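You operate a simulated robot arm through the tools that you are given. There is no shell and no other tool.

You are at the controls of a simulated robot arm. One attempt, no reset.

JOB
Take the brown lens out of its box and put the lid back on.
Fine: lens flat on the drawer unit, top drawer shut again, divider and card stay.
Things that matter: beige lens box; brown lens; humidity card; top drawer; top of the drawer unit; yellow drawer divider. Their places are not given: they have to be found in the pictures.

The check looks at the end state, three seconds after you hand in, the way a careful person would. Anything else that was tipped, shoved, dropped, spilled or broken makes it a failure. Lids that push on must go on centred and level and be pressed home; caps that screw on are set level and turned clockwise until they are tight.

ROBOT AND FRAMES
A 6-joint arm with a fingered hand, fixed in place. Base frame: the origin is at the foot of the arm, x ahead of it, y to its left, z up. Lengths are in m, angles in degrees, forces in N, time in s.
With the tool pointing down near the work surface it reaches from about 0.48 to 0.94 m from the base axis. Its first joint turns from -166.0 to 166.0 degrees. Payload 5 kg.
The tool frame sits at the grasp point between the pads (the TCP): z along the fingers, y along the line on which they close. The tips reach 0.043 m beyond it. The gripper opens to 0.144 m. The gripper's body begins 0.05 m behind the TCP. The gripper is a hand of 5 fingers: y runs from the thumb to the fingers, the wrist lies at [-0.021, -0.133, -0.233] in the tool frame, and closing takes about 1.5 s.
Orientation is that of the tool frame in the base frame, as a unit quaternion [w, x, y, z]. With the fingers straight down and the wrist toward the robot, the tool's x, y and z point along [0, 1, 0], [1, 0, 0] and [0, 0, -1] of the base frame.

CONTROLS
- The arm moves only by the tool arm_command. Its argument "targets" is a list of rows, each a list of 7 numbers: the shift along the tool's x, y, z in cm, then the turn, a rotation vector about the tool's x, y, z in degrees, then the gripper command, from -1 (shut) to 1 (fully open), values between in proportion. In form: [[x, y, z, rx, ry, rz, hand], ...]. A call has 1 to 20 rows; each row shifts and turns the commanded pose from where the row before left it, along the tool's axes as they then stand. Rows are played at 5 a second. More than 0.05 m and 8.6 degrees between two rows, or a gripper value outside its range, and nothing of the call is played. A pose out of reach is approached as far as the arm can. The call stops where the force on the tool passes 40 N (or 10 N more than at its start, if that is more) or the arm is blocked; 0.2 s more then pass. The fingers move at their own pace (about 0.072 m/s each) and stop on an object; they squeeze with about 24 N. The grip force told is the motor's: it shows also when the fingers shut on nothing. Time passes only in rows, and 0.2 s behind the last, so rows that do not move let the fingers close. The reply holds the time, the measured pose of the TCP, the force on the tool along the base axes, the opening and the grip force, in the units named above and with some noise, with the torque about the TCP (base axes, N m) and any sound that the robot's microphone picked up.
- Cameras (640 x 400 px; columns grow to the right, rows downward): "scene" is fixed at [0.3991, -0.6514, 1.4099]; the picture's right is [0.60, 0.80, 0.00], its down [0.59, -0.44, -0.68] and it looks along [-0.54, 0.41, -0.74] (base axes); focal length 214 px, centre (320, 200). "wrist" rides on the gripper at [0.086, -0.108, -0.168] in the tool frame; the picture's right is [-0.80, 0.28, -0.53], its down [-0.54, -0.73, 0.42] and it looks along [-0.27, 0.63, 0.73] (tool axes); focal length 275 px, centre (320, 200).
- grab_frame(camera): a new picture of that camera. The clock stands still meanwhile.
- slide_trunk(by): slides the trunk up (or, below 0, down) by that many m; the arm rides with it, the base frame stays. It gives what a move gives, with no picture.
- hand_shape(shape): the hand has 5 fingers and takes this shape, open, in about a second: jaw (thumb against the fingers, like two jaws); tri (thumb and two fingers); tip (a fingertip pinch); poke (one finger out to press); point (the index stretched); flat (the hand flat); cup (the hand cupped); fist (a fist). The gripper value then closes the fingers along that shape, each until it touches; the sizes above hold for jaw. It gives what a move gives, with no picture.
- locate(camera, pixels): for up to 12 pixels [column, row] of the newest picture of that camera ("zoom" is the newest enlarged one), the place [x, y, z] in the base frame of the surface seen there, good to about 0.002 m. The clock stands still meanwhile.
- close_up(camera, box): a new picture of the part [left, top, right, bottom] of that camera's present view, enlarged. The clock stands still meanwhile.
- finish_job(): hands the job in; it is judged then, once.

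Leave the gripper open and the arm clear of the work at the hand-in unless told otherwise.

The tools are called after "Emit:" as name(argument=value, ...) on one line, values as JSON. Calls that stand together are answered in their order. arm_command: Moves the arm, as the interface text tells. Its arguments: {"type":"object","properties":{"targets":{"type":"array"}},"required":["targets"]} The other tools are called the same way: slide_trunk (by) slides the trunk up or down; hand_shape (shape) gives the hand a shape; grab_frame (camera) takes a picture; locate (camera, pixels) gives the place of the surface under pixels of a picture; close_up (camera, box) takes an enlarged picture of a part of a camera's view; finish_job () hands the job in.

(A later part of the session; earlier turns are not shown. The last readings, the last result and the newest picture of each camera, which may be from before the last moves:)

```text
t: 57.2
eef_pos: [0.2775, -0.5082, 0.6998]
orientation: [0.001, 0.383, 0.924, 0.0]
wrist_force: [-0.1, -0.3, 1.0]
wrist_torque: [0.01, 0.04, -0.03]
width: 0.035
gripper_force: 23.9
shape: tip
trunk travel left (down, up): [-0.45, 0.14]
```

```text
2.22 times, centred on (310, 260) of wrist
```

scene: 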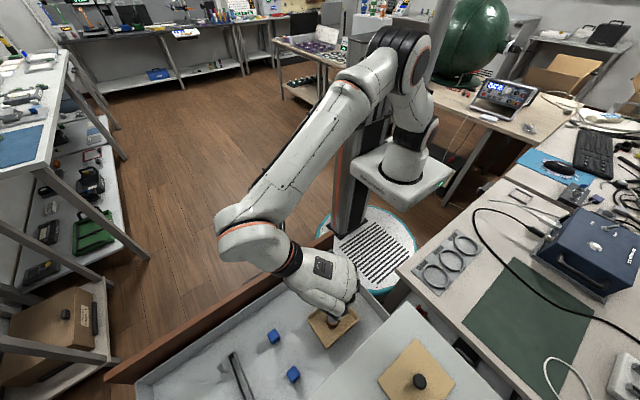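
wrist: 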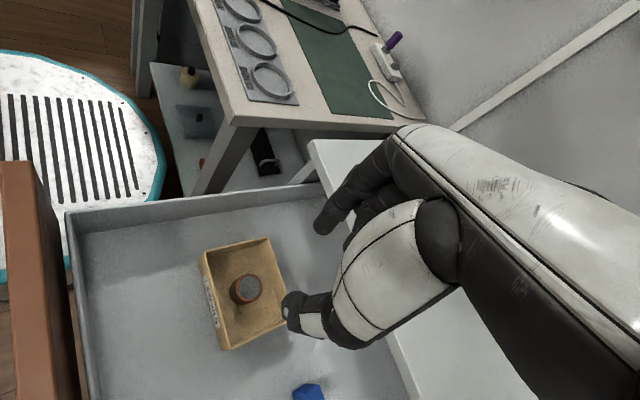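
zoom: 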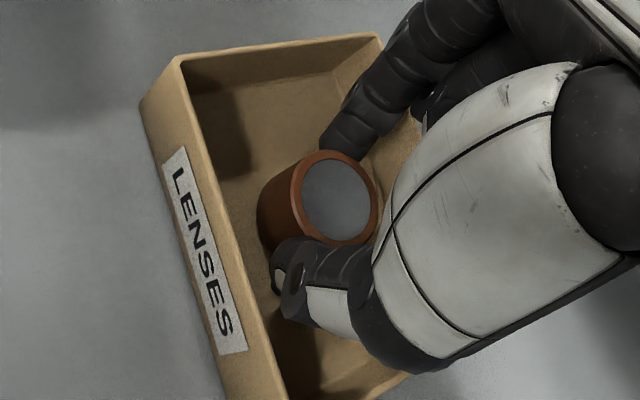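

Gripped at width 0.035, and the lens is still upright. I'll lift slowly and check.

Emit:
arm_command(targets=[[0, 0, -0.5, 0, 0, 0, -1], [0, 0, -0.8, 0, 0, 0, -1], [0, 0, -1.2, 0, 0, 0, -1], [0, 0, -1.5, 0, 0, 0, -1], [0, 0, 0, 0, 0, 0, -1]])

Emit:
close_up(camera="wrist", box=[230, 170, 390, 350])

```text
t: 58.4
eef_pos: [0.2776, -0.5085, 0.7391]
orientation: [0.002, 0.383, 0.924, 0.0]
wrist_force: [0.1, 1.2, 0.1]
wrist_torque: [-0.01, 0.01, 0.03]
width: 0.0347
gripper_force: 23.5
shape: tip
trunk travel left (down, up): [-0.45, 0.14]
```

```text
2.22 times, centred on (310, 260) of wrist
```

zoom: 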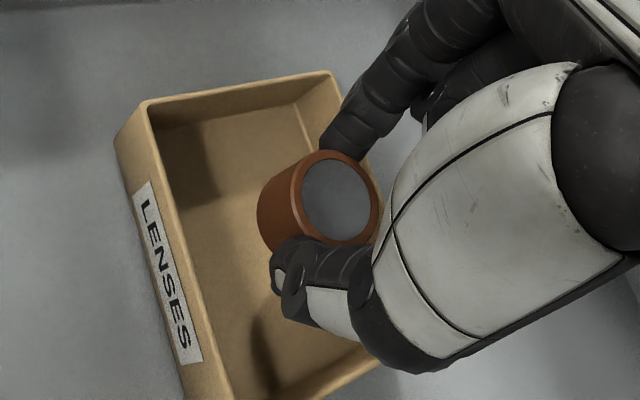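

The lens is held upright. I'll lift to z≈0.95, yaw back to the standard heading, and move over the clear spot near (0.50,-0.66).

Emit:
arm_command(targets=[[0, 0, -3, 0, 0, 0, -1], [0, 0, -4, 0, 0, 0, -1], [0, 0, -4, 0, 0, 0, -1], [0, 0, -4, 0, 0, 0, -1], [0, 0, -4, 0, 0, 0, -1], [0, 0, -2, 0, 0, 0, -1], [0, 0, 0, 0, 0, 7.5, -1], [0, 0, 0, 0, 0, 7.5, -1], [0, 0, 0, 0, 0, 7.5, -1], [0, 0, 0, 0, 0, 7.5, -1], [0, 0, 0, 0, 0, 7.5, -1], [0, 0, 0, 0, 0, 7.5, -1], [0, 0, 0, 0, 0, 0, -1]])

Emit:
grab_frame(camera="wrist")

Emit:
grab_frame(camera="scene")

```text
t: 61.2
eef_pos: [0.2765, -0.5083, 0.9498]
orientation: [0.001, 0.708, 0.707, 0.0]
wrist_force: [0.2, 0.2, -0.7]
wrist_torque: [-0.01, 0.0, -0.01]
width: 0.0348
gripper_force: 24.3
shape: tip
trunk travel left (down, up): [-0.45, 0.14]
```

```text
taken
```

wrist: 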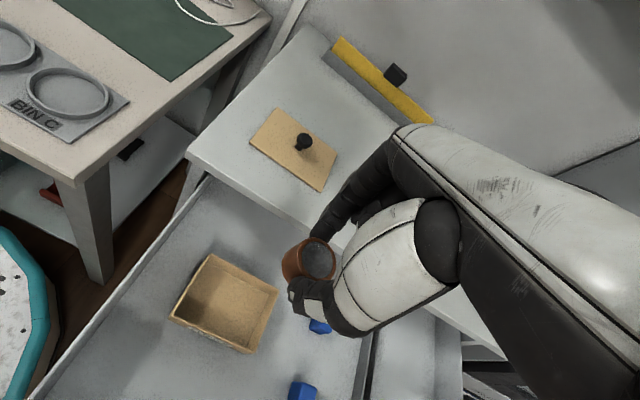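

```text
taken
```

scene: 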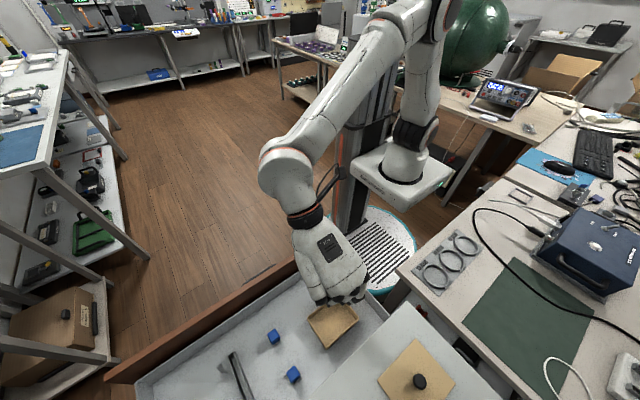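

The lens is in hand and the box is empty. I'll move to (0.50,-0.66) at this height.

Emit:
arm_command(targets=[[-2.5, 3.7, 0, 0, 0, 0, -1], [-2.5, 3.7, 0, 0, 0, 0, -1], [-2.5, 3.7, 0, 0, 0, 0, -1], [-2.5, 3.7, 0, 0, 0, 0, -1], [-2.5, 3.7, 0, 0, 0, 0, -1], [-2.5, 3.7, 0, 0, 0, 0, -1], [0, 0, 0, 0, 0, 0, -1]])

Emit:
grab_frame(camera="wrist")

```text
t: 62.8
eef_pos: [0.5017, -0.6594, 0.9468]
orientation: [0.0, 0.707, 0.707, 0.0]
wrist_force: [0.9, -0.5, -1.6]
wrist_torque: [0.09, 0.0, 0.0]
width: 0.035
gripper_force: 24.4
shape: tip
trunk travel left (down, up): [-0.45, 0.14]
```

```text
taken
```

wrist: 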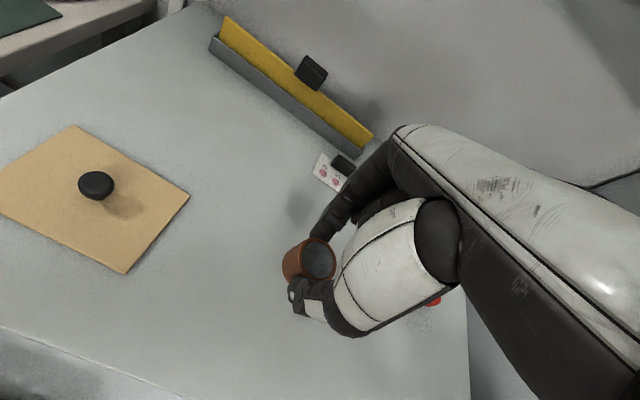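

I'm over a clear spot. Lowering to about 1.3 cm above contact, then in small steps.

Emit:
arm_command(targets=[[0, 0, 3, 0, 0, 0, -1], [0, 0, 2.5, 0, 0, 0, -1], [0, 0, 1.5, 0, 0, 0, -1], [0, 0, 1, 0, 0, 0, -1], [0, 0, 0.5, 0, 0, 0, -1], [0, 0, 0, 0, 0, 0, -1]])

Emit:
close_up(camera="wrist", box=[240, 190, 380, 340])

```text
t: 64.2
eef_pos: [0.4996, -0.6594, 0.865]
orientation: [0.001, 0.707, 0.707, 0.001]
wrist_force: [0.2, -0.3, -0.5]
wrist_torque: [0.01, -0.02, -0.01]
width: 0.0349
gripper_force: 23.6
shape: tip
trunk travel left (down, up): [-0.45, 0.14]
```

```text
2.67 times, centred on (310, 265) of wrist
```

zoom: 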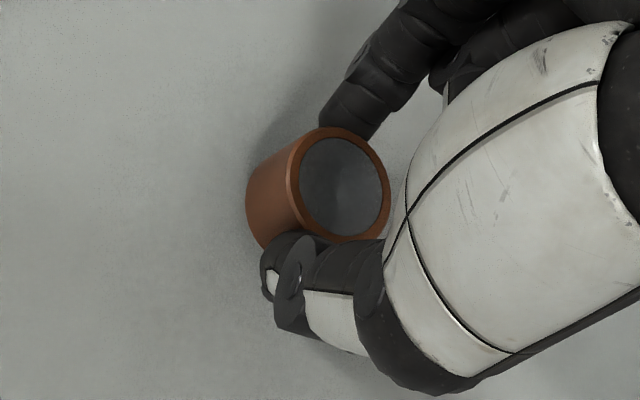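

TCP z 0.865 with expected contact near 0.8535. I'll take 2 mm steps.

Emit:
arm_command(targets=[[0, 0, 0.2, 0, 0, 0, -1], [0, 0, 0.2, 0, 0, 0, -1], [0, 0, 0.2, 0, 0, 0, -1], [0, 0, 0.1, 0, 0, 0, -1], [0, 0, 0, 0, 0, 0, -1]])

```text
t: 65.4
eef_pos: [0.5004, -0.6587, 0.859]
orientation: [0.0, 0.707, 0.708, 0.0]
wrist_force: [-0.5, 1.1, -0.9]
wrist_torque: [-0.01, 0.02, -0.02]
width: 0.0349
gripper_force: 23.2
shape: tip
trunk travel left (down, up): [-0.45, 0.14]
```

No contact yet. Continuing in 1.5 mm steps.

Emit:
arm_command(targets=[[0, 0, 0.15, 0, 0, 0, -1], [0, 0, 0.15, 0, 0, 0, -1], [0, 0, 0, 0, 0, 0, -1]])

Emit:
close_up(camera="wrist", box=[240, 190, 380, 340])

```text
t: 66.2
eef_pos: [0.4993, -0.6589, 0.8558]
orientation: [0.001, 0.707, 0.707, 0.001]
wrist_force: [0.0, 0.5, -0.4]
wrist_torque: [0.05, 0.0, -0.03]
width: 0.0349
gripper_force: 24.0
shape: tip
trunk travel left (down, up): [-0.45, 0.14]
```

```text
2.67 times, centred on (310, 265) of wrist
```

zoom: 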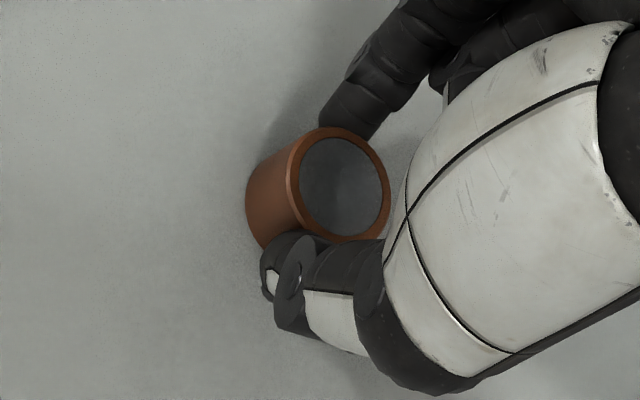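

Very close now and still no load. 1 mm steps.

Emit:
arm_command(targets=[[0, 0, 0.1, 0, 0, 0, -1], [0, 0, 0.1, 0, 0, 0, -1], [0, 0, 0, 0, 0, 0, -1]])

```text
t: 67.0
eef_pos: [0.5002, -0.6586, 0.8549]
orientation: [0.002, 0.706, 0.708, 0.001]
wrist_force: [-0.2, -0.3, 5.9]
wrist_torque: [-0.01, 0.0, -0.02]
width: 0.0348
gripper_force: 24.7
shape: tip
trunk travel left (down, up): [-0.45, 0.14]
```

Contact (5.9 N), so the lens rests on the top. I'll open gradually and lift straight up.

Emit:
arm_command(targets=[[0, 0, -0.05, 0, 0, 0, -0.48], [0, 0, 0, 0, 0, 0, -0.4], [0, 0, 0, 0, 0, 0, -0.3], [0, 0, 0, 0, 0, 0, -0.25], [0, 0, 0, 0, 0, 0, -0.25], [0, 0, -1, 0, 0, 0, -0.25], [0, 0, -3, 0, 0, 0, -0.25], [0, 0, -4, 0, 0, 0, -0.25], [0, 0, -4, 0, 0, 0, -0.25]])

Emit:
grab_frame(camera="wrist")

Emit:
grab_frame(camera="scene")

```text
t: 69.0
eef_pos: [0.4998, -0.6551, 0.9726]
orientation: [0.0, 0.707, 0.707, 0.0]
wrist_force: [0.0, -0.4, -0.5]
wrist_torque: [0.04, -0.02, 0.0]
width: 0.0538
gripper_force: 0.2
shape: tip
trunk travel left (down, up): [-0.45, 0.14]
```

```text
taken
```

wrist: 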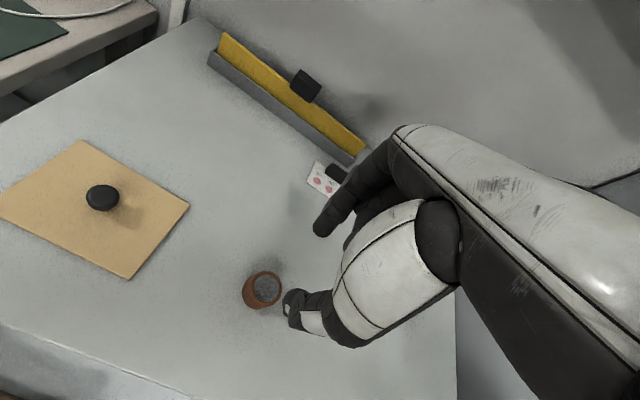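

```text
taken
```

scene: 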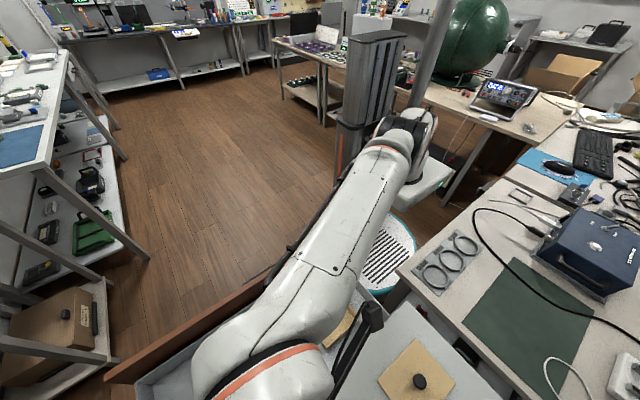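

The lens stands flat at wrist (262,290). I'll enlarge to confirm and locate it, and switch the hand back to "jaw" for the lid.

Emit:
close_up(camera="wrist", box=[210, 230, 320, 340])

Emit:
locate(camera="zoom", pixels=[[290, 140], [215, 175], [290, 270], [370, 200], [250, 145], [210, 240], [350, 255]])

Emit:
hand_shape(shape="jaw")

```text
3.64 times, centred on (265, 285) of wrist
```

zoom: 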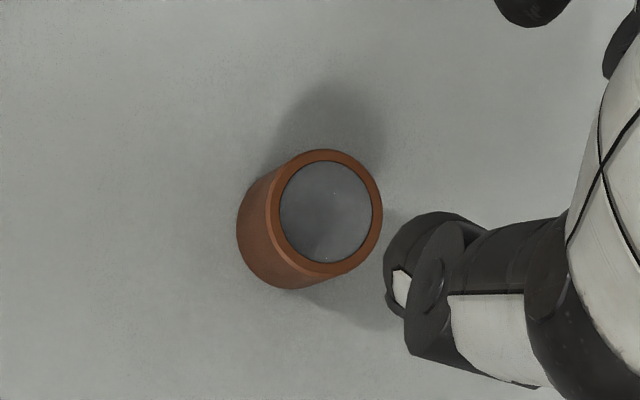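

```text
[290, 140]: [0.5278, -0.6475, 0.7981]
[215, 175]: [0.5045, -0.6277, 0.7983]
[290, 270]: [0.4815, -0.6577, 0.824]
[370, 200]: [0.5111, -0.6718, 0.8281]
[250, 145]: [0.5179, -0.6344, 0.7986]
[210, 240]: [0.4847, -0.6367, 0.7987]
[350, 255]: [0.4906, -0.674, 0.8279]
```

```text
t: 69.9
eef_pos: [0.5006, -0.6557, 0.9712]
orientation: [0.0, 0.707, 0.707, 0.001]
wrist_force: [-0.1, 1.0, 0.7]
wrist_torque: [0.03, 0.03, 0.0]
width: 0.1436
gripper_force: 0.2
shape: jaw
trunk travel left (down, up): [-0.45, 0.14]
```

The lens stands level with its top at z≈0.828. Next I move above the lid knob at (0.502,-0.471).

Emit:
arm_command(targets=[[3.7, 0.04, 0, 0, 0, 0, -0.1], [3.7, 0.03, 0, 0, 0, 0, -0.1], [3.7, 0.03, 0, 0, 0, 0, -0.1], [3.7, 0.03, 0, 0, 0, 0, -0.1], [3.65, 0, 0, 0, 0, 0, -0.1], [0, 0, 0, 0, 0, 0, -0.1], [0, 0, 0, 0, 0, 0, -0.1]])

Emit:
grab_frame(camera="wrist")

Emit:
close_up(camera="wrist", box=[160, 210, 310, 370])

```text
t: 71.5
eef_pos: [0.5001, -0.4724, 0.9751]
orientation: [0.001, 0.707, 0.707, 0.001]
wrist_force: [-0.1, 0.1, 0.6]
wrist_torque: [0.02, -0.03, -0.03]
width: 0.0653
gripper_force: 0.0
shape: jaw
trunk travel left (down, up): [-0.45, 0.14]
```

```text
taken
```

wrist: 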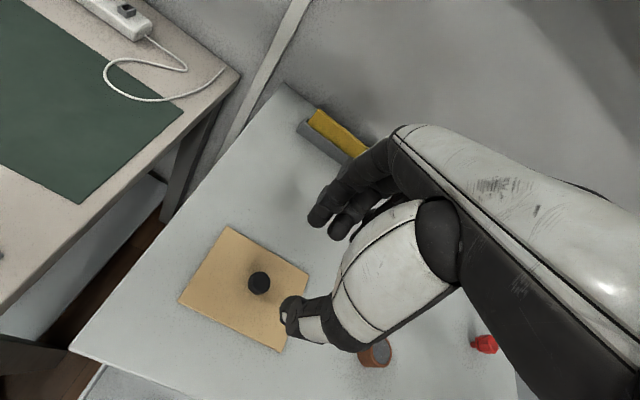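

```text
2.50 times, centred on (235, 290) of wrist
```

zoom: 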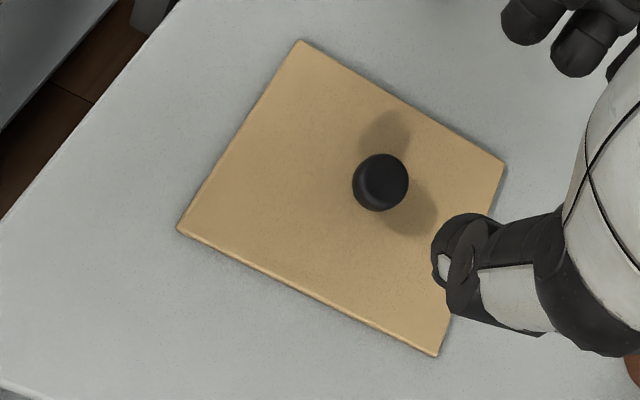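

The knob is about 2 mm from where the original grip had it relative to the hand. I'll correct +1.3 mm tool x and +1.8 mm tool y, then lower to the release height (TCP z≈0.857).

Emit:
arm_command(targets=[[0.13, 0.18, 0, 0, 0, 0, -0.1], [0, 0, 3, 0, 0, 0, -0.1], [0, 0, 3, 0, 0, 0, -0.1], [0, 0, 3, 0, 0, 0, -0.1], [0, 0, 1.8, 0, 0, 0, -0.1], [0, 0, 0.7, 0, 0, 0, -0.1], [0, 0, 0, 0, 0, 0, -0.1]])

Emit:
close_up(camera="wrist", box=[220, 150, 400, 360])

```text
t: 73.1
eef_pos: [0.501, -0.4733, 0.8579]
orientation: [0.001, 0.707, 0.707, 0.001]
wrist_force: [-0.5, 0.4, -0.3]
wrist_torque: [-0.03, 0.01, -0.01]
width: 0.0649
gripper_force: 0.1
shape: jaw
trunk travel left (down, up): [-0.45, 0.14]
```

```text
1.90 times, centred on (310, 255) of wrist
```

zoom: 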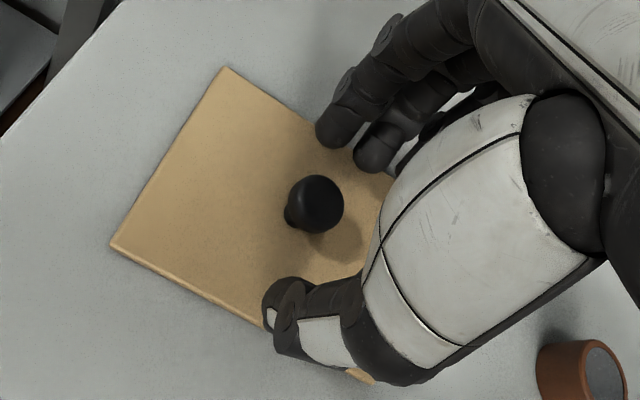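

Compared with the first grip picture, the knob sits about 2 mm to the left (knob at (316,204) vs (321,205)). I'll shift +1.8 mm in tool x and re-check.

Emit:
arm_command(targets=[[0.18, 0.03, 0.05, 0, 0, 0, -0.1], [0, 0, 0, 0, 0, 0, -0.1]])

Emit:
close_up(camera="wrist", box=[220, 150, 400, 360])

```text
t: 73.7
eef_pos: [0.503, -0.4707, 0.8595]
orientation: [0.0, 0.707, 0.707, 0.001]
wrist_force: [-0.7, 0.0, -0.3]
wrist_torque: [0.01, 0.01, 0.0]
width: 0.065
gripper_force: 0.0
shape: jaw
trunk travel left (down, up): [-0.45, 0.14]
```

```text
1.90 times, centred on (310, 255) of wrist
```

zoom: 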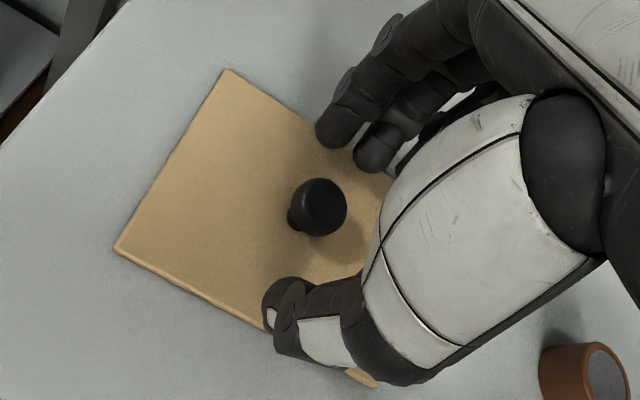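

The knob is now at (319,207), within 1 mm of the original. Closing on it.

Emit:
arm_command(targets=[[0, 0, 0.05, 0, 0, 0, -0.6], [0, 0, 0, 0, 0, 0, -1], [0, 0, 0, 0, 0, 0, -1], [0, 0, 0, 0, 0, 0, -1], [0, 0, 0, 0, 0, 0, -1], [0, 0, 0, 0, 0, 0, -1], [0, 0, 0, 0, 0, 0, -1]])

Emit:
close_up(camera="wrist", box=[220, 150, 400, 360])

```text
t: 75.3
eef_pos: [0.5009, -0.4713, 0.8563]
orientation: [0.001, 0.708, 0.707, 0.0]
wrist_force: [-0.6, 0.2, 1.1]
wrist_torque: [0.01, -0.05, -0.01]
width: 0.015
gripper_force: 24.2
shape: jaw
trunk travel left (down, up): [-0.45, 0.14]
```

```text
1.90 times, centred on (310, 255) of wrist
```

zoom: 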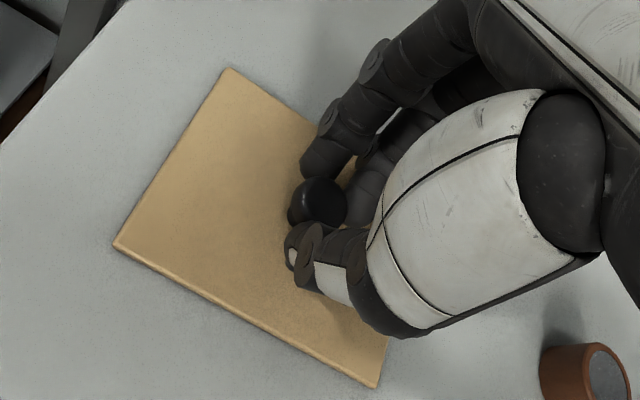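

Same grip width (0.015) as before. I'll lift to z≈0.97 and compare the lid's place in the hand with the earlier carry picture.

Emit:
arm_command(targets=[[0, 0, -0.5, 0, 0, 0, -1], [0, 0, -1, 0, 0, 0, -1], [0, 0, -2, 0, 0, 0, -1], [0, 0, -4, 0, 0, 0, -1], [0, 0, -4, 0, 0, 0, -1], [0, 0, 0, 0, 0, 0, -1]])

Emit:
close_up(camera="wrist", box=[190, 170, 370, 360])

Emit:
grab_frame(camera="wrist")

```text
t: 76.7
eef_pos: [0.501, -0.4692, 0.973]
orientation: [0.0, 0.707, 0.707, 0.001]
wrist_force: [-0.6, -0.5, 0.0]
wrist_torque: [-0.01, -0.05, 0.0]
width: 0.0149
gripper_force: 23.6
shape: jaw
trunk travel left (down, up): [-0.45, 0.14]
```

```text
2.11 times, centred on (280, 265) of wrist
```

zoom: 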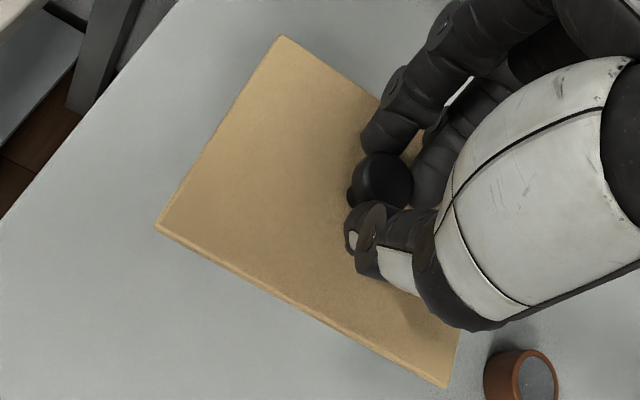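

```text
taken
```

wrist: 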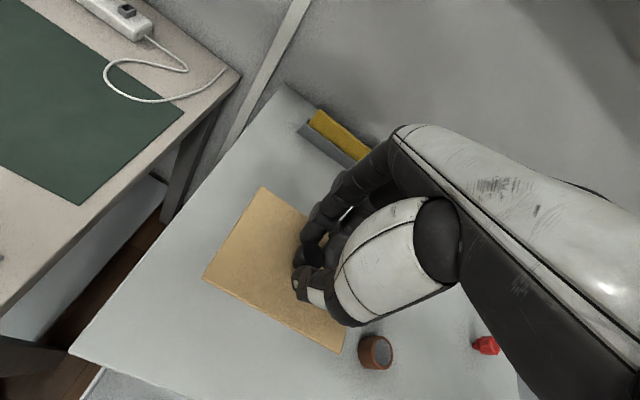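

I'll check how the lid sits relative to the hand precisely: enlarge each visible lid corner, near wrist (262,187), (203,277) and (341,352), and locate them.

Emit:
close_up(camera="wrist", box=[242, 175, 282, 200])

Emit:
locate(camera="zoom", pixels=[[320, 215], [330, 230], [300, 230], [350, 240], [310, 260], [340, 290]])

Emit:
close_up(camera="wrist", box=[183, 264, 223, 289])

Emit:
locate(camera="zoom", pixels=[[330, 200], [345, 205], [360, 200], [400, 200], [340, 190], [420, 240]])

Emit:
close_up(camera="wrist", box=[322, 339, 362, 364])

Emit:
locate(camera="zoom", pixels=[[310, 180], [300, 170], [280, 150], [305, 150], [315, 170], [250, 130]])

```text
16.00 times, centred on (262, 188) of wrist
```

zoom: 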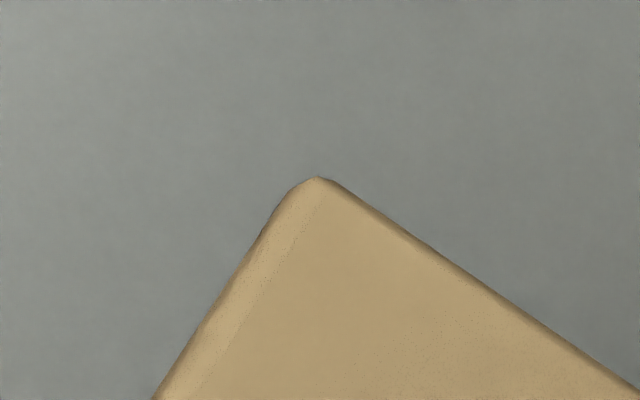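

```text
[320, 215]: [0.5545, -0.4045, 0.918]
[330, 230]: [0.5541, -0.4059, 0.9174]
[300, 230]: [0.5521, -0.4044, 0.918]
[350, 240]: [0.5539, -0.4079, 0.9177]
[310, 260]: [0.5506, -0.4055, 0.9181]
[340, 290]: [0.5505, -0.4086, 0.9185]
```

```text
16.00 times, centred on (203, 276) of wrist
```

zoom: 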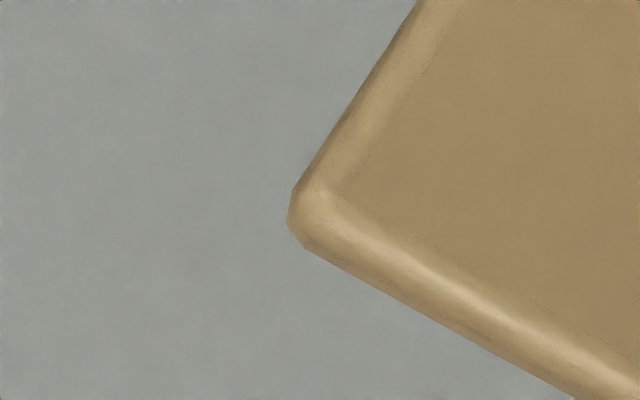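

```text
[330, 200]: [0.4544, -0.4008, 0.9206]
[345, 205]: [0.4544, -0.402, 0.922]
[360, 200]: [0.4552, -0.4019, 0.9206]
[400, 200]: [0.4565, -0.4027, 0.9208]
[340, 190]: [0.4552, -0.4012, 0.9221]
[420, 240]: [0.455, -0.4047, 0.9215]
```

```text
16.00 times, centred on (342, 352) of wrist
```

zoom: 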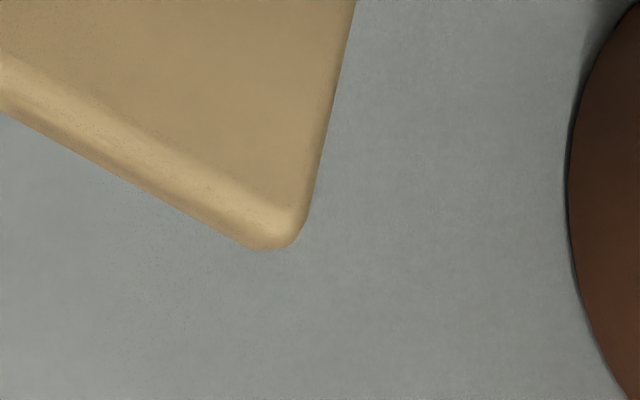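

```text
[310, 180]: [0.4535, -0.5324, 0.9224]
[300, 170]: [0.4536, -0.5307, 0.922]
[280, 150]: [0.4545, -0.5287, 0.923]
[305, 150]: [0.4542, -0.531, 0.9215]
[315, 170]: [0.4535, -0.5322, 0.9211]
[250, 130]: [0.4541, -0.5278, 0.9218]
```

The lid may be tilted 1–2° (corner heights 0.918 vs 0.922). I'll look at it from the scene camera as well.

Emit:
close_up(camera="scene", box=[340, 280, 500, 400])

Emit:
grab_frame(camera="scene")

```text
3.33 times, centred on (420, 340) of scene
```

zoom: 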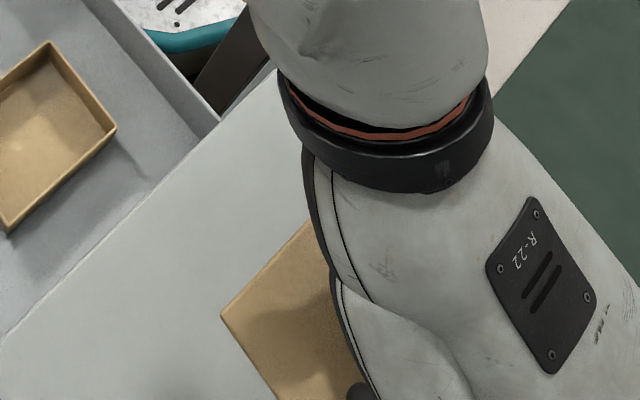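

```text
taken
```

scene: 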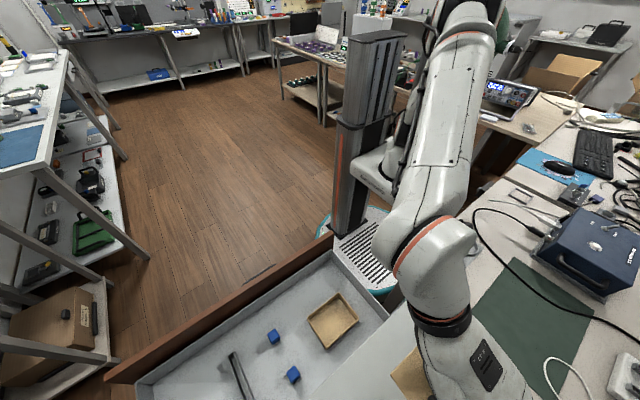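

I'll carry the lid back over the box by the reverse of the earlier move, and lower to about 6 cm above seating.

Emit:
arm_command(targets=[[-0.7, -3.73, 0, 0, 0, 0, -1], [-0.7, -3.73, 0, 0, 0, 0, -1], [-0.7, -3.73, 0, 0, 0, 0, -1], [-0.7, -3.73, 0, 0, 0, 0, -1], [-0.7, -3.73, 0, 0, 0, 0, -1], [-0.7, -3.73, 0, 0, 0, 0, -1], [0, 0, 4, 0, 0, 0, -1], [0, 0, 4, 0, 0, 0, -1], [0, 0, 4, 0, 0, 0, -1], [0, 0, 4, 0, 0, 0, -1], [0, 0, 2, 0, 0, 0, -1], [0, 0, 0, 0, 0, 0, -1]])

Emit:
grab_frame(camera="wrist")

Emit:
close_up(camera="scene", box=[280, 265, 390, 365])

```text
t: 79.3
eef_pos: [0.2804, -0.5148, 0.7937]
orientation: [0.0, 0.707, 0.707, 0.0]
wrist_force: [0.5, -0.1, -0.3]
wrist_torque: [0.04, 0.02, -0.01]
width: 0.0146
gripper_force: 24.3
shape: jaw
trunk travel left (down, up): [-0.45, 0.14]
```

```text
taken
```

wrist: 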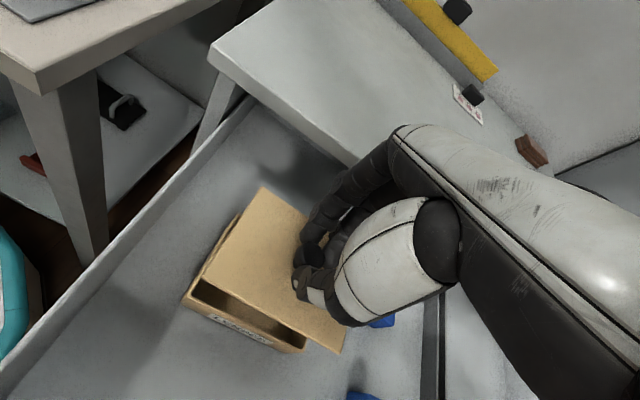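

```text
4.00 times, centred on (335, 315) of scene
```

zoom: 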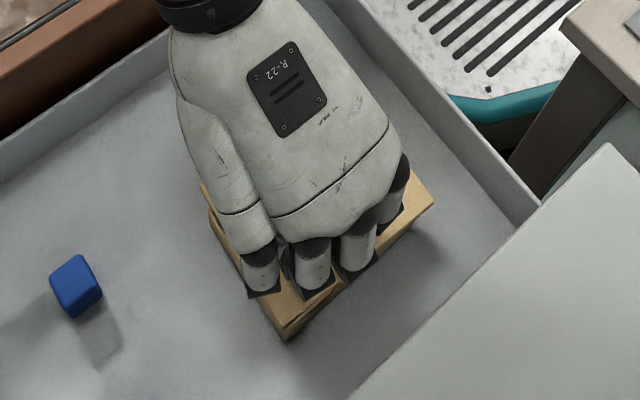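

I'll lower to the same height as the earlier reference picture (TCP z≈0.759, lid 2 cm above the box) and compare alignment.

Emit:
arm_command(targets=[[0, 0, 1.5, 0, 0, 0, -1], [0, 0, 1.2, 0, 0, 0, -1], [0, 0, 0.8, 0, 0, 0, -1], [0, 0, 0, 0, 0, 0, -1], [0, 0, 0, 0, 0, 0, -1]])

Emit:
grab_frame(camera="wrist")

Emit:
close_up(camera="wrist", box=[170, 170, 370, 370])

Emit:
close_up(camera="scene", box=[300, 285, 370, 355])

```text
t: 80.5
eef_pos: [0.2799, -0.5121, 0.7577]
orientation: [0.001, 0.707, 0.707, 0.001]
wrist_force: [0.7, 0.7, -0.4]
wrist_torque: [0.0, 0.0, -0.02]
width: 0.0143
gripper_force: 23.9
shape: jaw
trunk travel left (down, up): [-0.45, 0.14]
```

```text
taken
```

wrist: 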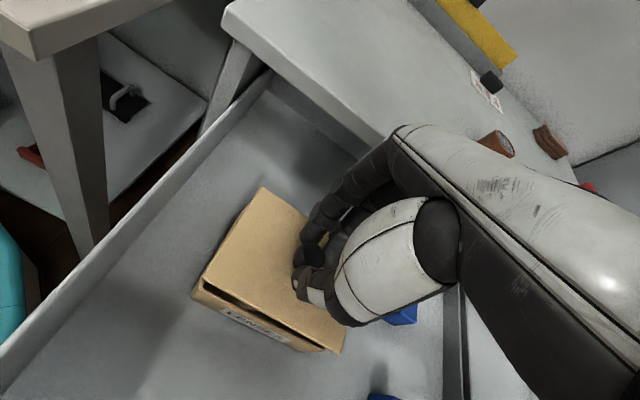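

```text
2.00 times, centred on (270, 270) of wrist
```

zoom: 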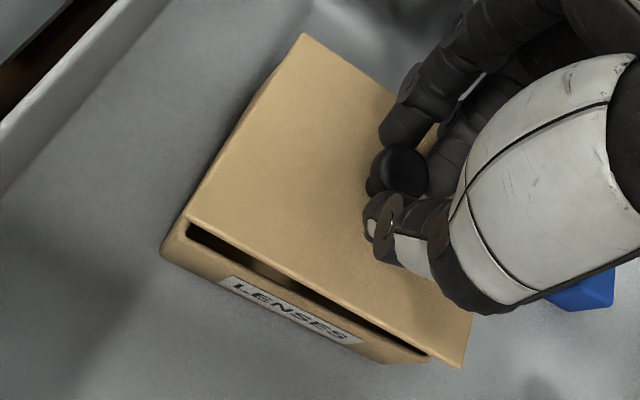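

```text
5.71 times, centred on (335, 320) of scene
```

zoom: 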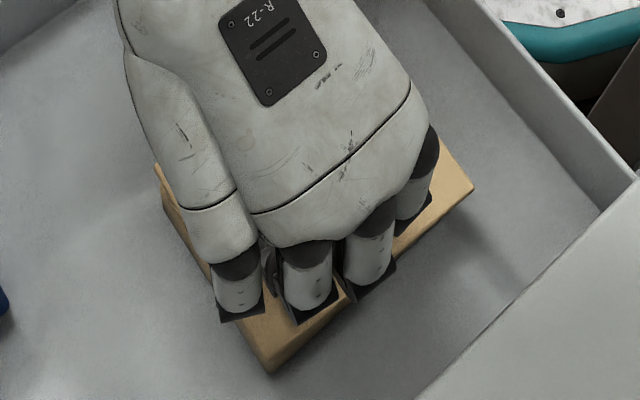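

I'll measure the lid's two front corners against the box's two front wall corners at high zoom, around wrist (200,285) and (335,350).

Emit:
close_up(camera="wrist", box=[180, 265, 236, 300])

Emit:
locate(camera="zoom", pixels=[[283, 178], [270, 170], [290, 195], [200, 215], [215, 230], [180, 225], [170, 260], [250, 270], [400, 235], [350, 330]])

Emit:
close_up(camera="wrist", box=[300, 330, 356, 365])

Emit:
locate(camera="zoom", pixels=[[460, 230], [450, 250], [470, 200], [300, 190], [310, 205], [330, 235], [280, 215], [240, 190], [200, 130]])

```text
11.43 times, centred on (208, 282) of wrist
```

zoom: 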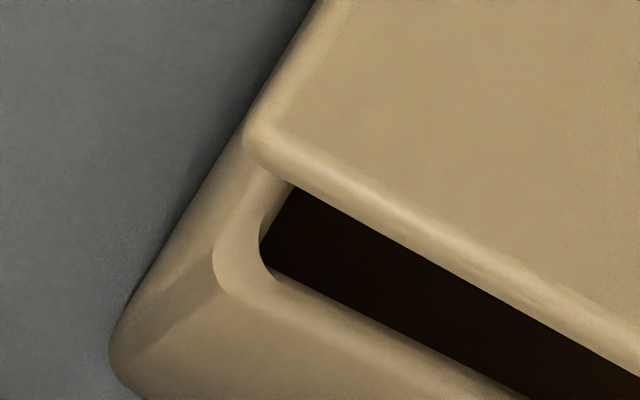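

```text
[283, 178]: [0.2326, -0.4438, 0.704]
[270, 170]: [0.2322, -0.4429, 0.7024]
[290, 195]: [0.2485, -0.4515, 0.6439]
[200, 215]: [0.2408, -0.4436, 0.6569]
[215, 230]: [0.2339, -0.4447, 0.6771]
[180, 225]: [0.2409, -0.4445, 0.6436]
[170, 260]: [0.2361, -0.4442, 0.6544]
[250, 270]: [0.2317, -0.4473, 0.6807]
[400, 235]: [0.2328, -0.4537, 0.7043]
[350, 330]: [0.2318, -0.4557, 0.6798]
```

```text
11.43 times, centred on (328, 348) of wrist
```

zoom: 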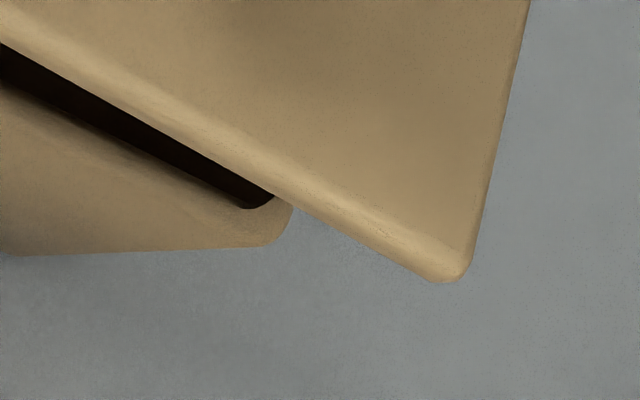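

```text
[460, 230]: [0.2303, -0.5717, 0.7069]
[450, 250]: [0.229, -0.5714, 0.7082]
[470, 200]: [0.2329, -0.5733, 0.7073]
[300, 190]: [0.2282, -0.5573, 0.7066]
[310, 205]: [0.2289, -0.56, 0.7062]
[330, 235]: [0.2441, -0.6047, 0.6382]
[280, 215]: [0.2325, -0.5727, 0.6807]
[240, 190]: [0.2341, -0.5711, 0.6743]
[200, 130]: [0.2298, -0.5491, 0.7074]
```

The lid sits slightly rotated in the grip. I'll fit its plane by locating many points over its visible top.

Emit:
grab_frame(camera="wrist")

Emit:
locate(camera="wrist", pixels=[[262, 192], [250, 210], [235, 235], [220, 258], [210, 275], [240, 292], [270, 308], [300, 326], [335, 345], [275, 225], [260, 250], [285, 285]])

Emit:
locate(camera="wrist", pixels=[[268, 200], [285, 208], [256, 220], [245, 250], [230, 270], [255, 280], [275, 270], [300, 310], [320, 335], [330, 330], [250, 265], [270, 290]])

```text
taken
```

wrist: 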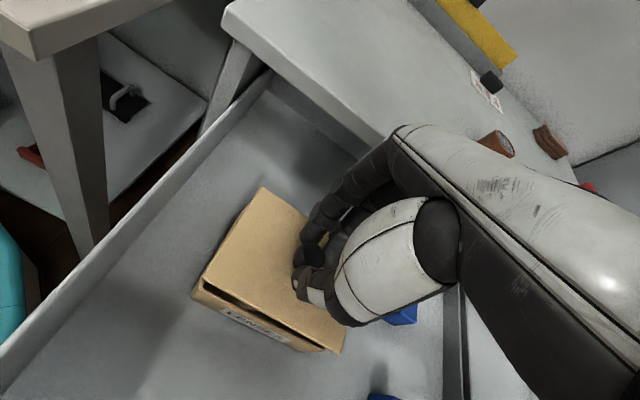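

```text
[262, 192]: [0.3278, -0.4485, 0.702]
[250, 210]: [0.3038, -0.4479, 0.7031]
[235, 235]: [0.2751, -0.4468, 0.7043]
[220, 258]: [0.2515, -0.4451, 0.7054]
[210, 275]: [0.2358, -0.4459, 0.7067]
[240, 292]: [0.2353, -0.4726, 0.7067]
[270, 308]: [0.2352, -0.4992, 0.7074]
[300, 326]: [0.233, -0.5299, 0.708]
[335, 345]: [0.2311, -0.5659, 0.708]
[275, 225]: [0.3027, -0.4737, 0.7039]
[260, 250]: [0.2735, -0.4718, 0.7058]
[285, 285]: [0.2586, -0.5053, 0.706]
```

```text
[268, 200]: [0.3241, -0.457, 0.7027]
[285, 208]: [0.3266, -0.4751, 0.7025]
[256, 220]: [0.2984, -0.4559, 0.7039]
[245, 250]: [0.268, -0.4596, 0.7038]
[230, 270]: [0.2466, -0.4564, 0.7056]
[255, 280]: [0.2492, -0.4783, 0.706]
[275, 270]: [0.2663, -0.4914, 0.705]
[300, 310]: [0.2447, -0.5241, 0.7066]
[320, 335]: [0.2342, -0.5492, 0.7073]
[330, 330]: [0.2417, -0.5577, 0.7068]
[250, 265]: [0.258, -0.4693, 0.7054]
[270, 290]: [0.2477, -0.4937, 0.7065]
```

The fit shows the lid pitched about 2.9° (lower at +x), rolled 0.6° and yawed about 1.5°. I'll rotate the hand to cancel that and compensate the shift of the lid's centre, then re-measure.

Emit:
arm_command(targets=[[-0.1, -0.27, 0, -2.9, 0.6, -1.5, -1], [0, 0, 0, 0, 0, 0, -1], [0, 0, 0, 0, 0, 0, -1]])

Emit:
grab_frame(camera="wrist")

Emit:
locate(camera="wrist", pixels=[[262, 192], [250, 210], [235, 235], [220, 258], [210, 275], [240, 292], [270, 308], [300, 326], [335, 345], [275, 225], [260, 250], [285, 285]])

Emit:
close_up(camera="wrist", box=[170, 170, 370, 370])

```text
t: 81.3
eef_pos: [0.2762, -0.5139, 0.7585]
orientation: [0.016, 0.698, 0.716, 0.022]
wrist_force: [0.5, 0.3, -1.0]
wrist_torque: [0.03, -0.01, 0.0]
width: 0.0144
gripper_force: 24.1
shape: jaw
trunk travel left (down, up): [-0.45, 0.14]
```

```text
taken
```

wrist: 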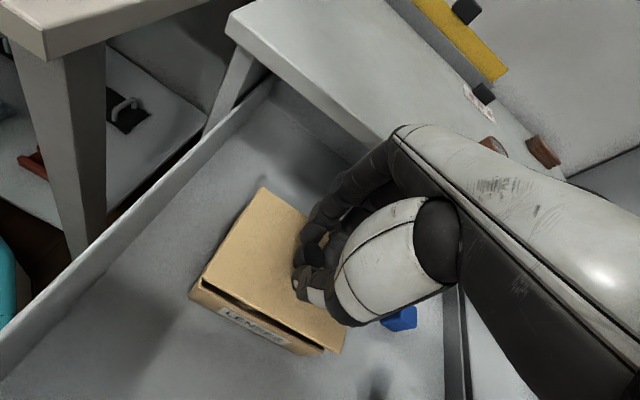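

```text
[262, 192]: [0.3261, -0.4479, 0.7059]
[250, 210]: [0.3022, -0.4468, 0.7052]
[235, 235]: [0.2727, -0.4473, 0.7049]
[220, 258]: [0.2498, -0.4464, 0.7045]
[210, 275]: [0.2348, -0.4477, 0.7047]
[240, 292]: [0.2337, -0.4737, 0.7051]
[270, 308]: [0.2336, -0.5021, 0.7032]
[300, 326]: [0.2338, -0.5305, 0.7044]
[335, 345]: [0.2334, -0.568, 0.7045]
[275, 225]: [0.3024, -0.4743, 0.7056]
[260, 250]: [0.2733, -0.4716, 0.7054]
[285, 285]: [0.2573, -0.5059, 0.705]
```

```text
2.00 times, centred on (270, 270) of wrist
```

zoom: 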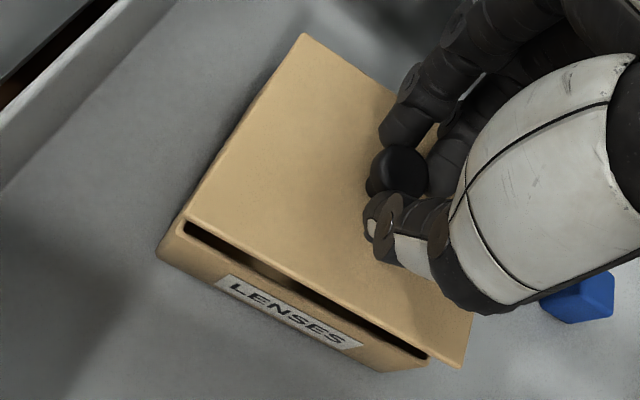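

Now the lid is level within about 0.5°. I'll re-measure the corners of lid and box at high zoom.

Emit:
close_up(camera="wrist", box=[180, 265, 236, 300])

Emit:
locate(camera="zoom", pixels=[[275, 165], [258, 135], [300, 180], [480, 280], [215, 245], [235, 265], [290, 290], [350, 325], [160, 290], [200, 330]])

Emit:
close_up(camera="wrist", box=[300, 330, 356, 365])

Emit:
locate(camera="zoom", pixels=[[460, 230], [450, 260], [475, 200], [440, 275], [300, 190], [275, 225], [250, 205], [290, 215], [200, 200]])

```text
11.43 times, centred on (208, 282) of wrist
```

zoom: 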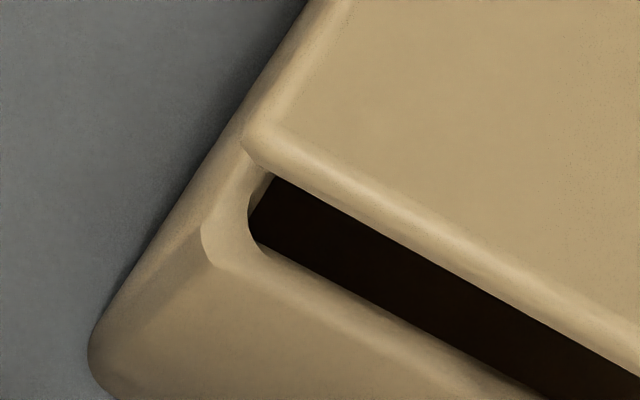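

```text
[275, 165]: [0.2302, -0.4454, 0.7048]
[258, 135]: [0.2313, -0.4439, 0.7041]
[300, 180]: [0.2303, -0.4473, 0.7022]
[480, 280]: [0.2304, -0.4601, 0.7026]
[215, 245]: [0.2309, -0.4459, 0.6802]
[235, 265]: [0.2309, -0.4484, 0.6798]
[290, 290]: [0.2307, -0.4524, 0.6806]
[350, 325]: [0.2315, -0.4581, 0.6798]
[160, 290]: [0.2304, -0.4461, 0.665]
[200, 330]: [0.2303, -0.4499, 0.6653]
```

```text
11.43 times, centred on (328, 348) of wrist
```

zoom: 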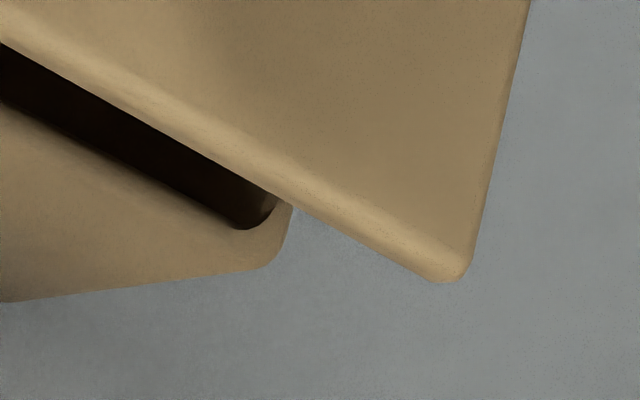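

```text
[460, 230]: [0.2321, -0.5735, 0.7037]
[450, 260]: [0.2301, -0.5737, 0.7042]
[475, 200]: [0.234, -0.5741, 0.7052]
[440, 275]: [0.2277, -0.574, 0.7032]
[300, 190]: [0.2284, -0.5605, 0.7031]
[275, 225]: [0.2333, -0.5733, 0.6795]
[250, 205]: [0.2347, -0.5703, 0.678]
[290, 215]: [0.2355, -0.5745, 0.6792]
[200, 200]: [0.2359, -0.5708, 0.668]
```

I'll get the box front face and lid front edge lines from one picture to compare yaw.

Emit:
close_up(camera="wrist", box=[180, 260, 350, 366])

Emit:
locate(camera="zoom", pixels=[[80, 130], [120, 150], [380, 310], [440, 330], [500, 345], [100, 75], [200, 133], [300, 190], [400, 245], [500, 302], [560, 335]])

```text
3.76 times, centred on (265, 313) of wrist
```

zoom: 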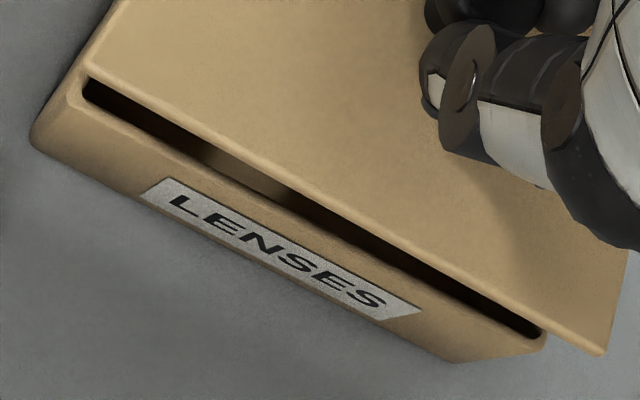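

```text
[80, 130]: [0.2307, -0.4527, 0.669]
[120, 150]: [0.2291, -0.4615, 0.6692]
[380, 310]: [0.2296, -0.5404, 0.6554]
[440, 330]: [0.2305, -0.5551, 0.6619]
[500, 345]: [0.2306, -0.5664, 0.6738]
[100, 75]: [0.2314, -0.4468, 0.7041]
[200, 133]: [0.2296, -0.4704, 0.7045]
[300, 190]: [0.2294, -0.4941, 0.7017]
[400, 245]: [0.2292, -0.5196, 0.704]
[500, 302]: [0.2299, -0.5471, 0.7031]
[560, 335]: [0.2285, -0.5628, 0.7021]
```

The lid's front edge and the box's front face agree within 1 mm (both x≈0.230), and the ends agree within 1 mm too. I'll lower 1.3 cm and check the force.

Emit:
arm_command(targets=[[0, 0, 0.5, 0.3, 0, 0, -1], [0, 0, 0.5, 0, 0, 0, -1], [0, 0, 0.3, 0, 0, 0, -1], [0, 0, 0, 0, 0, 0, -1]])

Emit:
close_up(camera="wrist", box=[170, 170, 370, 370])

```text
t: 82.3
eef_pos: [0.2779, -0.5126, 0.7442]
orientation: [0.014, 0.698, 0.716, 0.021]
wrist_force: [0.3, -0.1, -0.7]
wrist_torque: [0.01, -0.01, -0.02]
width: 0.0145
gripper_force: 24.0
shape: jaw
trunk travel left (down, up): [-0.45, 0.14]
```

```text
2.00 times, centred on (270, 270) of wrist
```

zoom: 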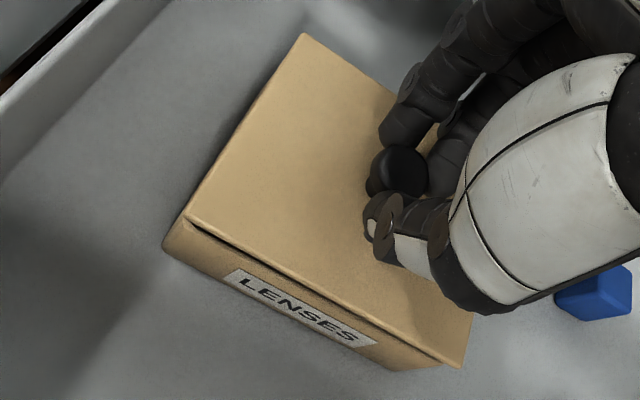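

Gap now about 5 mm and looks even. I'll check both corners at high zoom again before contact.

Emit:
close_up(camera="wrist", box=[180, 265, 236, 300])

Emit:
close_up(camera="wrist", box=[300, 330, 356, 365])

Emit:
locate(camera="zoom", pixels=[[460, 240], [450, 265], [400, 250], [360, 275], [330, 265], [380, 280], [350, 290], [300, 215]])

```text
11.43 times, centred on (208, 282) of wrist
```

zoom: 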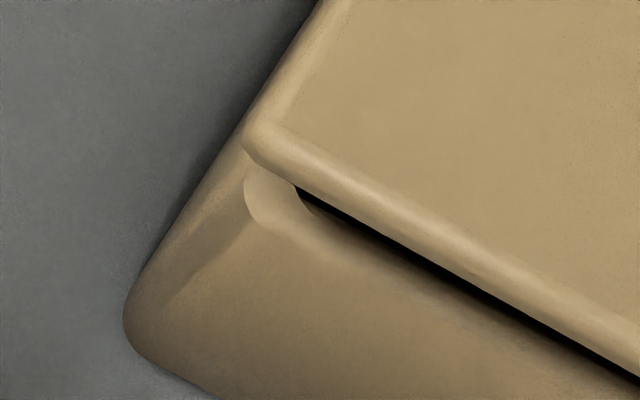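

```text
11.43 times, centred on (328, 348) of wrist
```

zoom: 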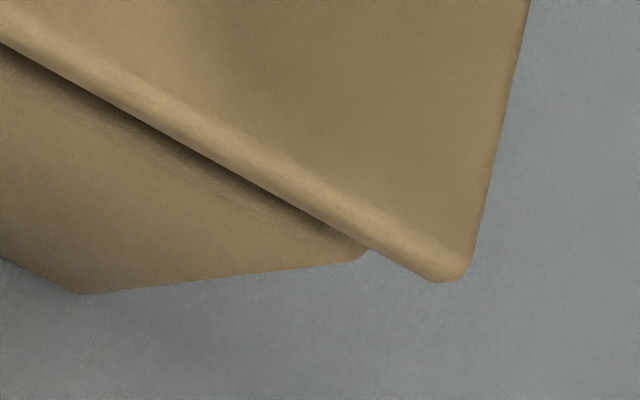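

```text
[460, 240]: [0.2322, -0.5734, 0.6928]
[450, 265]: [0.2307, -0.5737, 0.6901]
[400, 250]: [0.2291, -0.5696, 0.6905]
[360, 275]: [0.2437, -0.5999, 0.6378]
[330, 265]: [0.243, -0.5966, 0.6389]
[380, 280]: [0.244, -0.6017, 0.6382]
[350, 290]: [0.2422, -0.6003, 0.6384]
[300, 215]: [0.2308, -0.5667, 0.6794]
```

Alignment is within 1–2 mm and the edges are parallel. I'll continue down in small steps to contact.

Emit:
arm_command(targets=[[0, 0, 0.2, 0, 0, 0, -1], [0, 0, 0.1, 0, 0, 0, -1], [0, 0, 0.1, 0, 0, 0, -1], [0, 0, 0, 0, 0, 0, -1]])

Emit:
close_up(camera="wrist", box=[180, 260, 350, 366])

```text
t: 83.3
eef_pos: [0.2762, -0.5133, 0.7408]
orientation: [0.013, 0.697, 0.716, 0.02]
wrist_force: [-0.6, -0.4, 0.9]
wrist_torque: [-0.01, 0.02, 0.0]
width: 0.0146
gripper_force: 23.8
shape: jaw
trunk travel left (down, up): [-0.45, 0.14]
```

```text
3.76 times, centred on (265, 313) of wrist
```

zoom: 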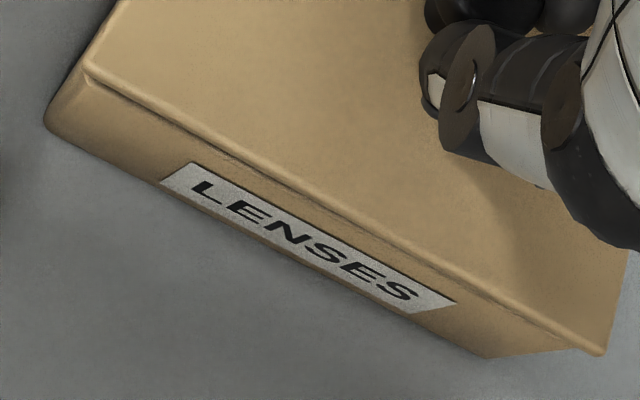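

Almost seated. I'll step down 1 mm at a time.

Emit:
arm_command(targets=[[0, 0, 0.1, 0, 0, 0, -1], [0, 0, 0.1, 0, 0, 0, -1], [0, 0, 0, 0, 0, 0, -1]])

Emit:
close_up(camera="wrist", box=[180, 260, 350, 366])

```text
t: 84.1
eef_pos: [0.2775, -0.5132, 0.7391]
orientation: [0.014, 0.698, 0.715, 0.02]
wrist_force: [0.2, 0.6, -0.1]
wrist_torque: [0.03, -0.02, -0.02]
width: 0.0146
gripper_force: 24.1
shape: jaw
trunk travel left (down, up): [-0.45, 0.14]
```

```text
3.76 times, centred on (265, 313) of wrist
```

zoom: 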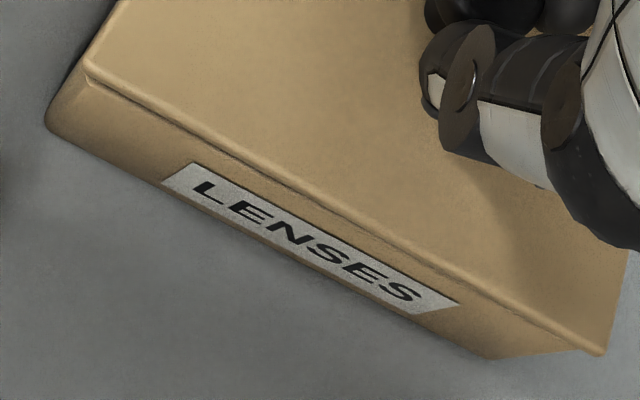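

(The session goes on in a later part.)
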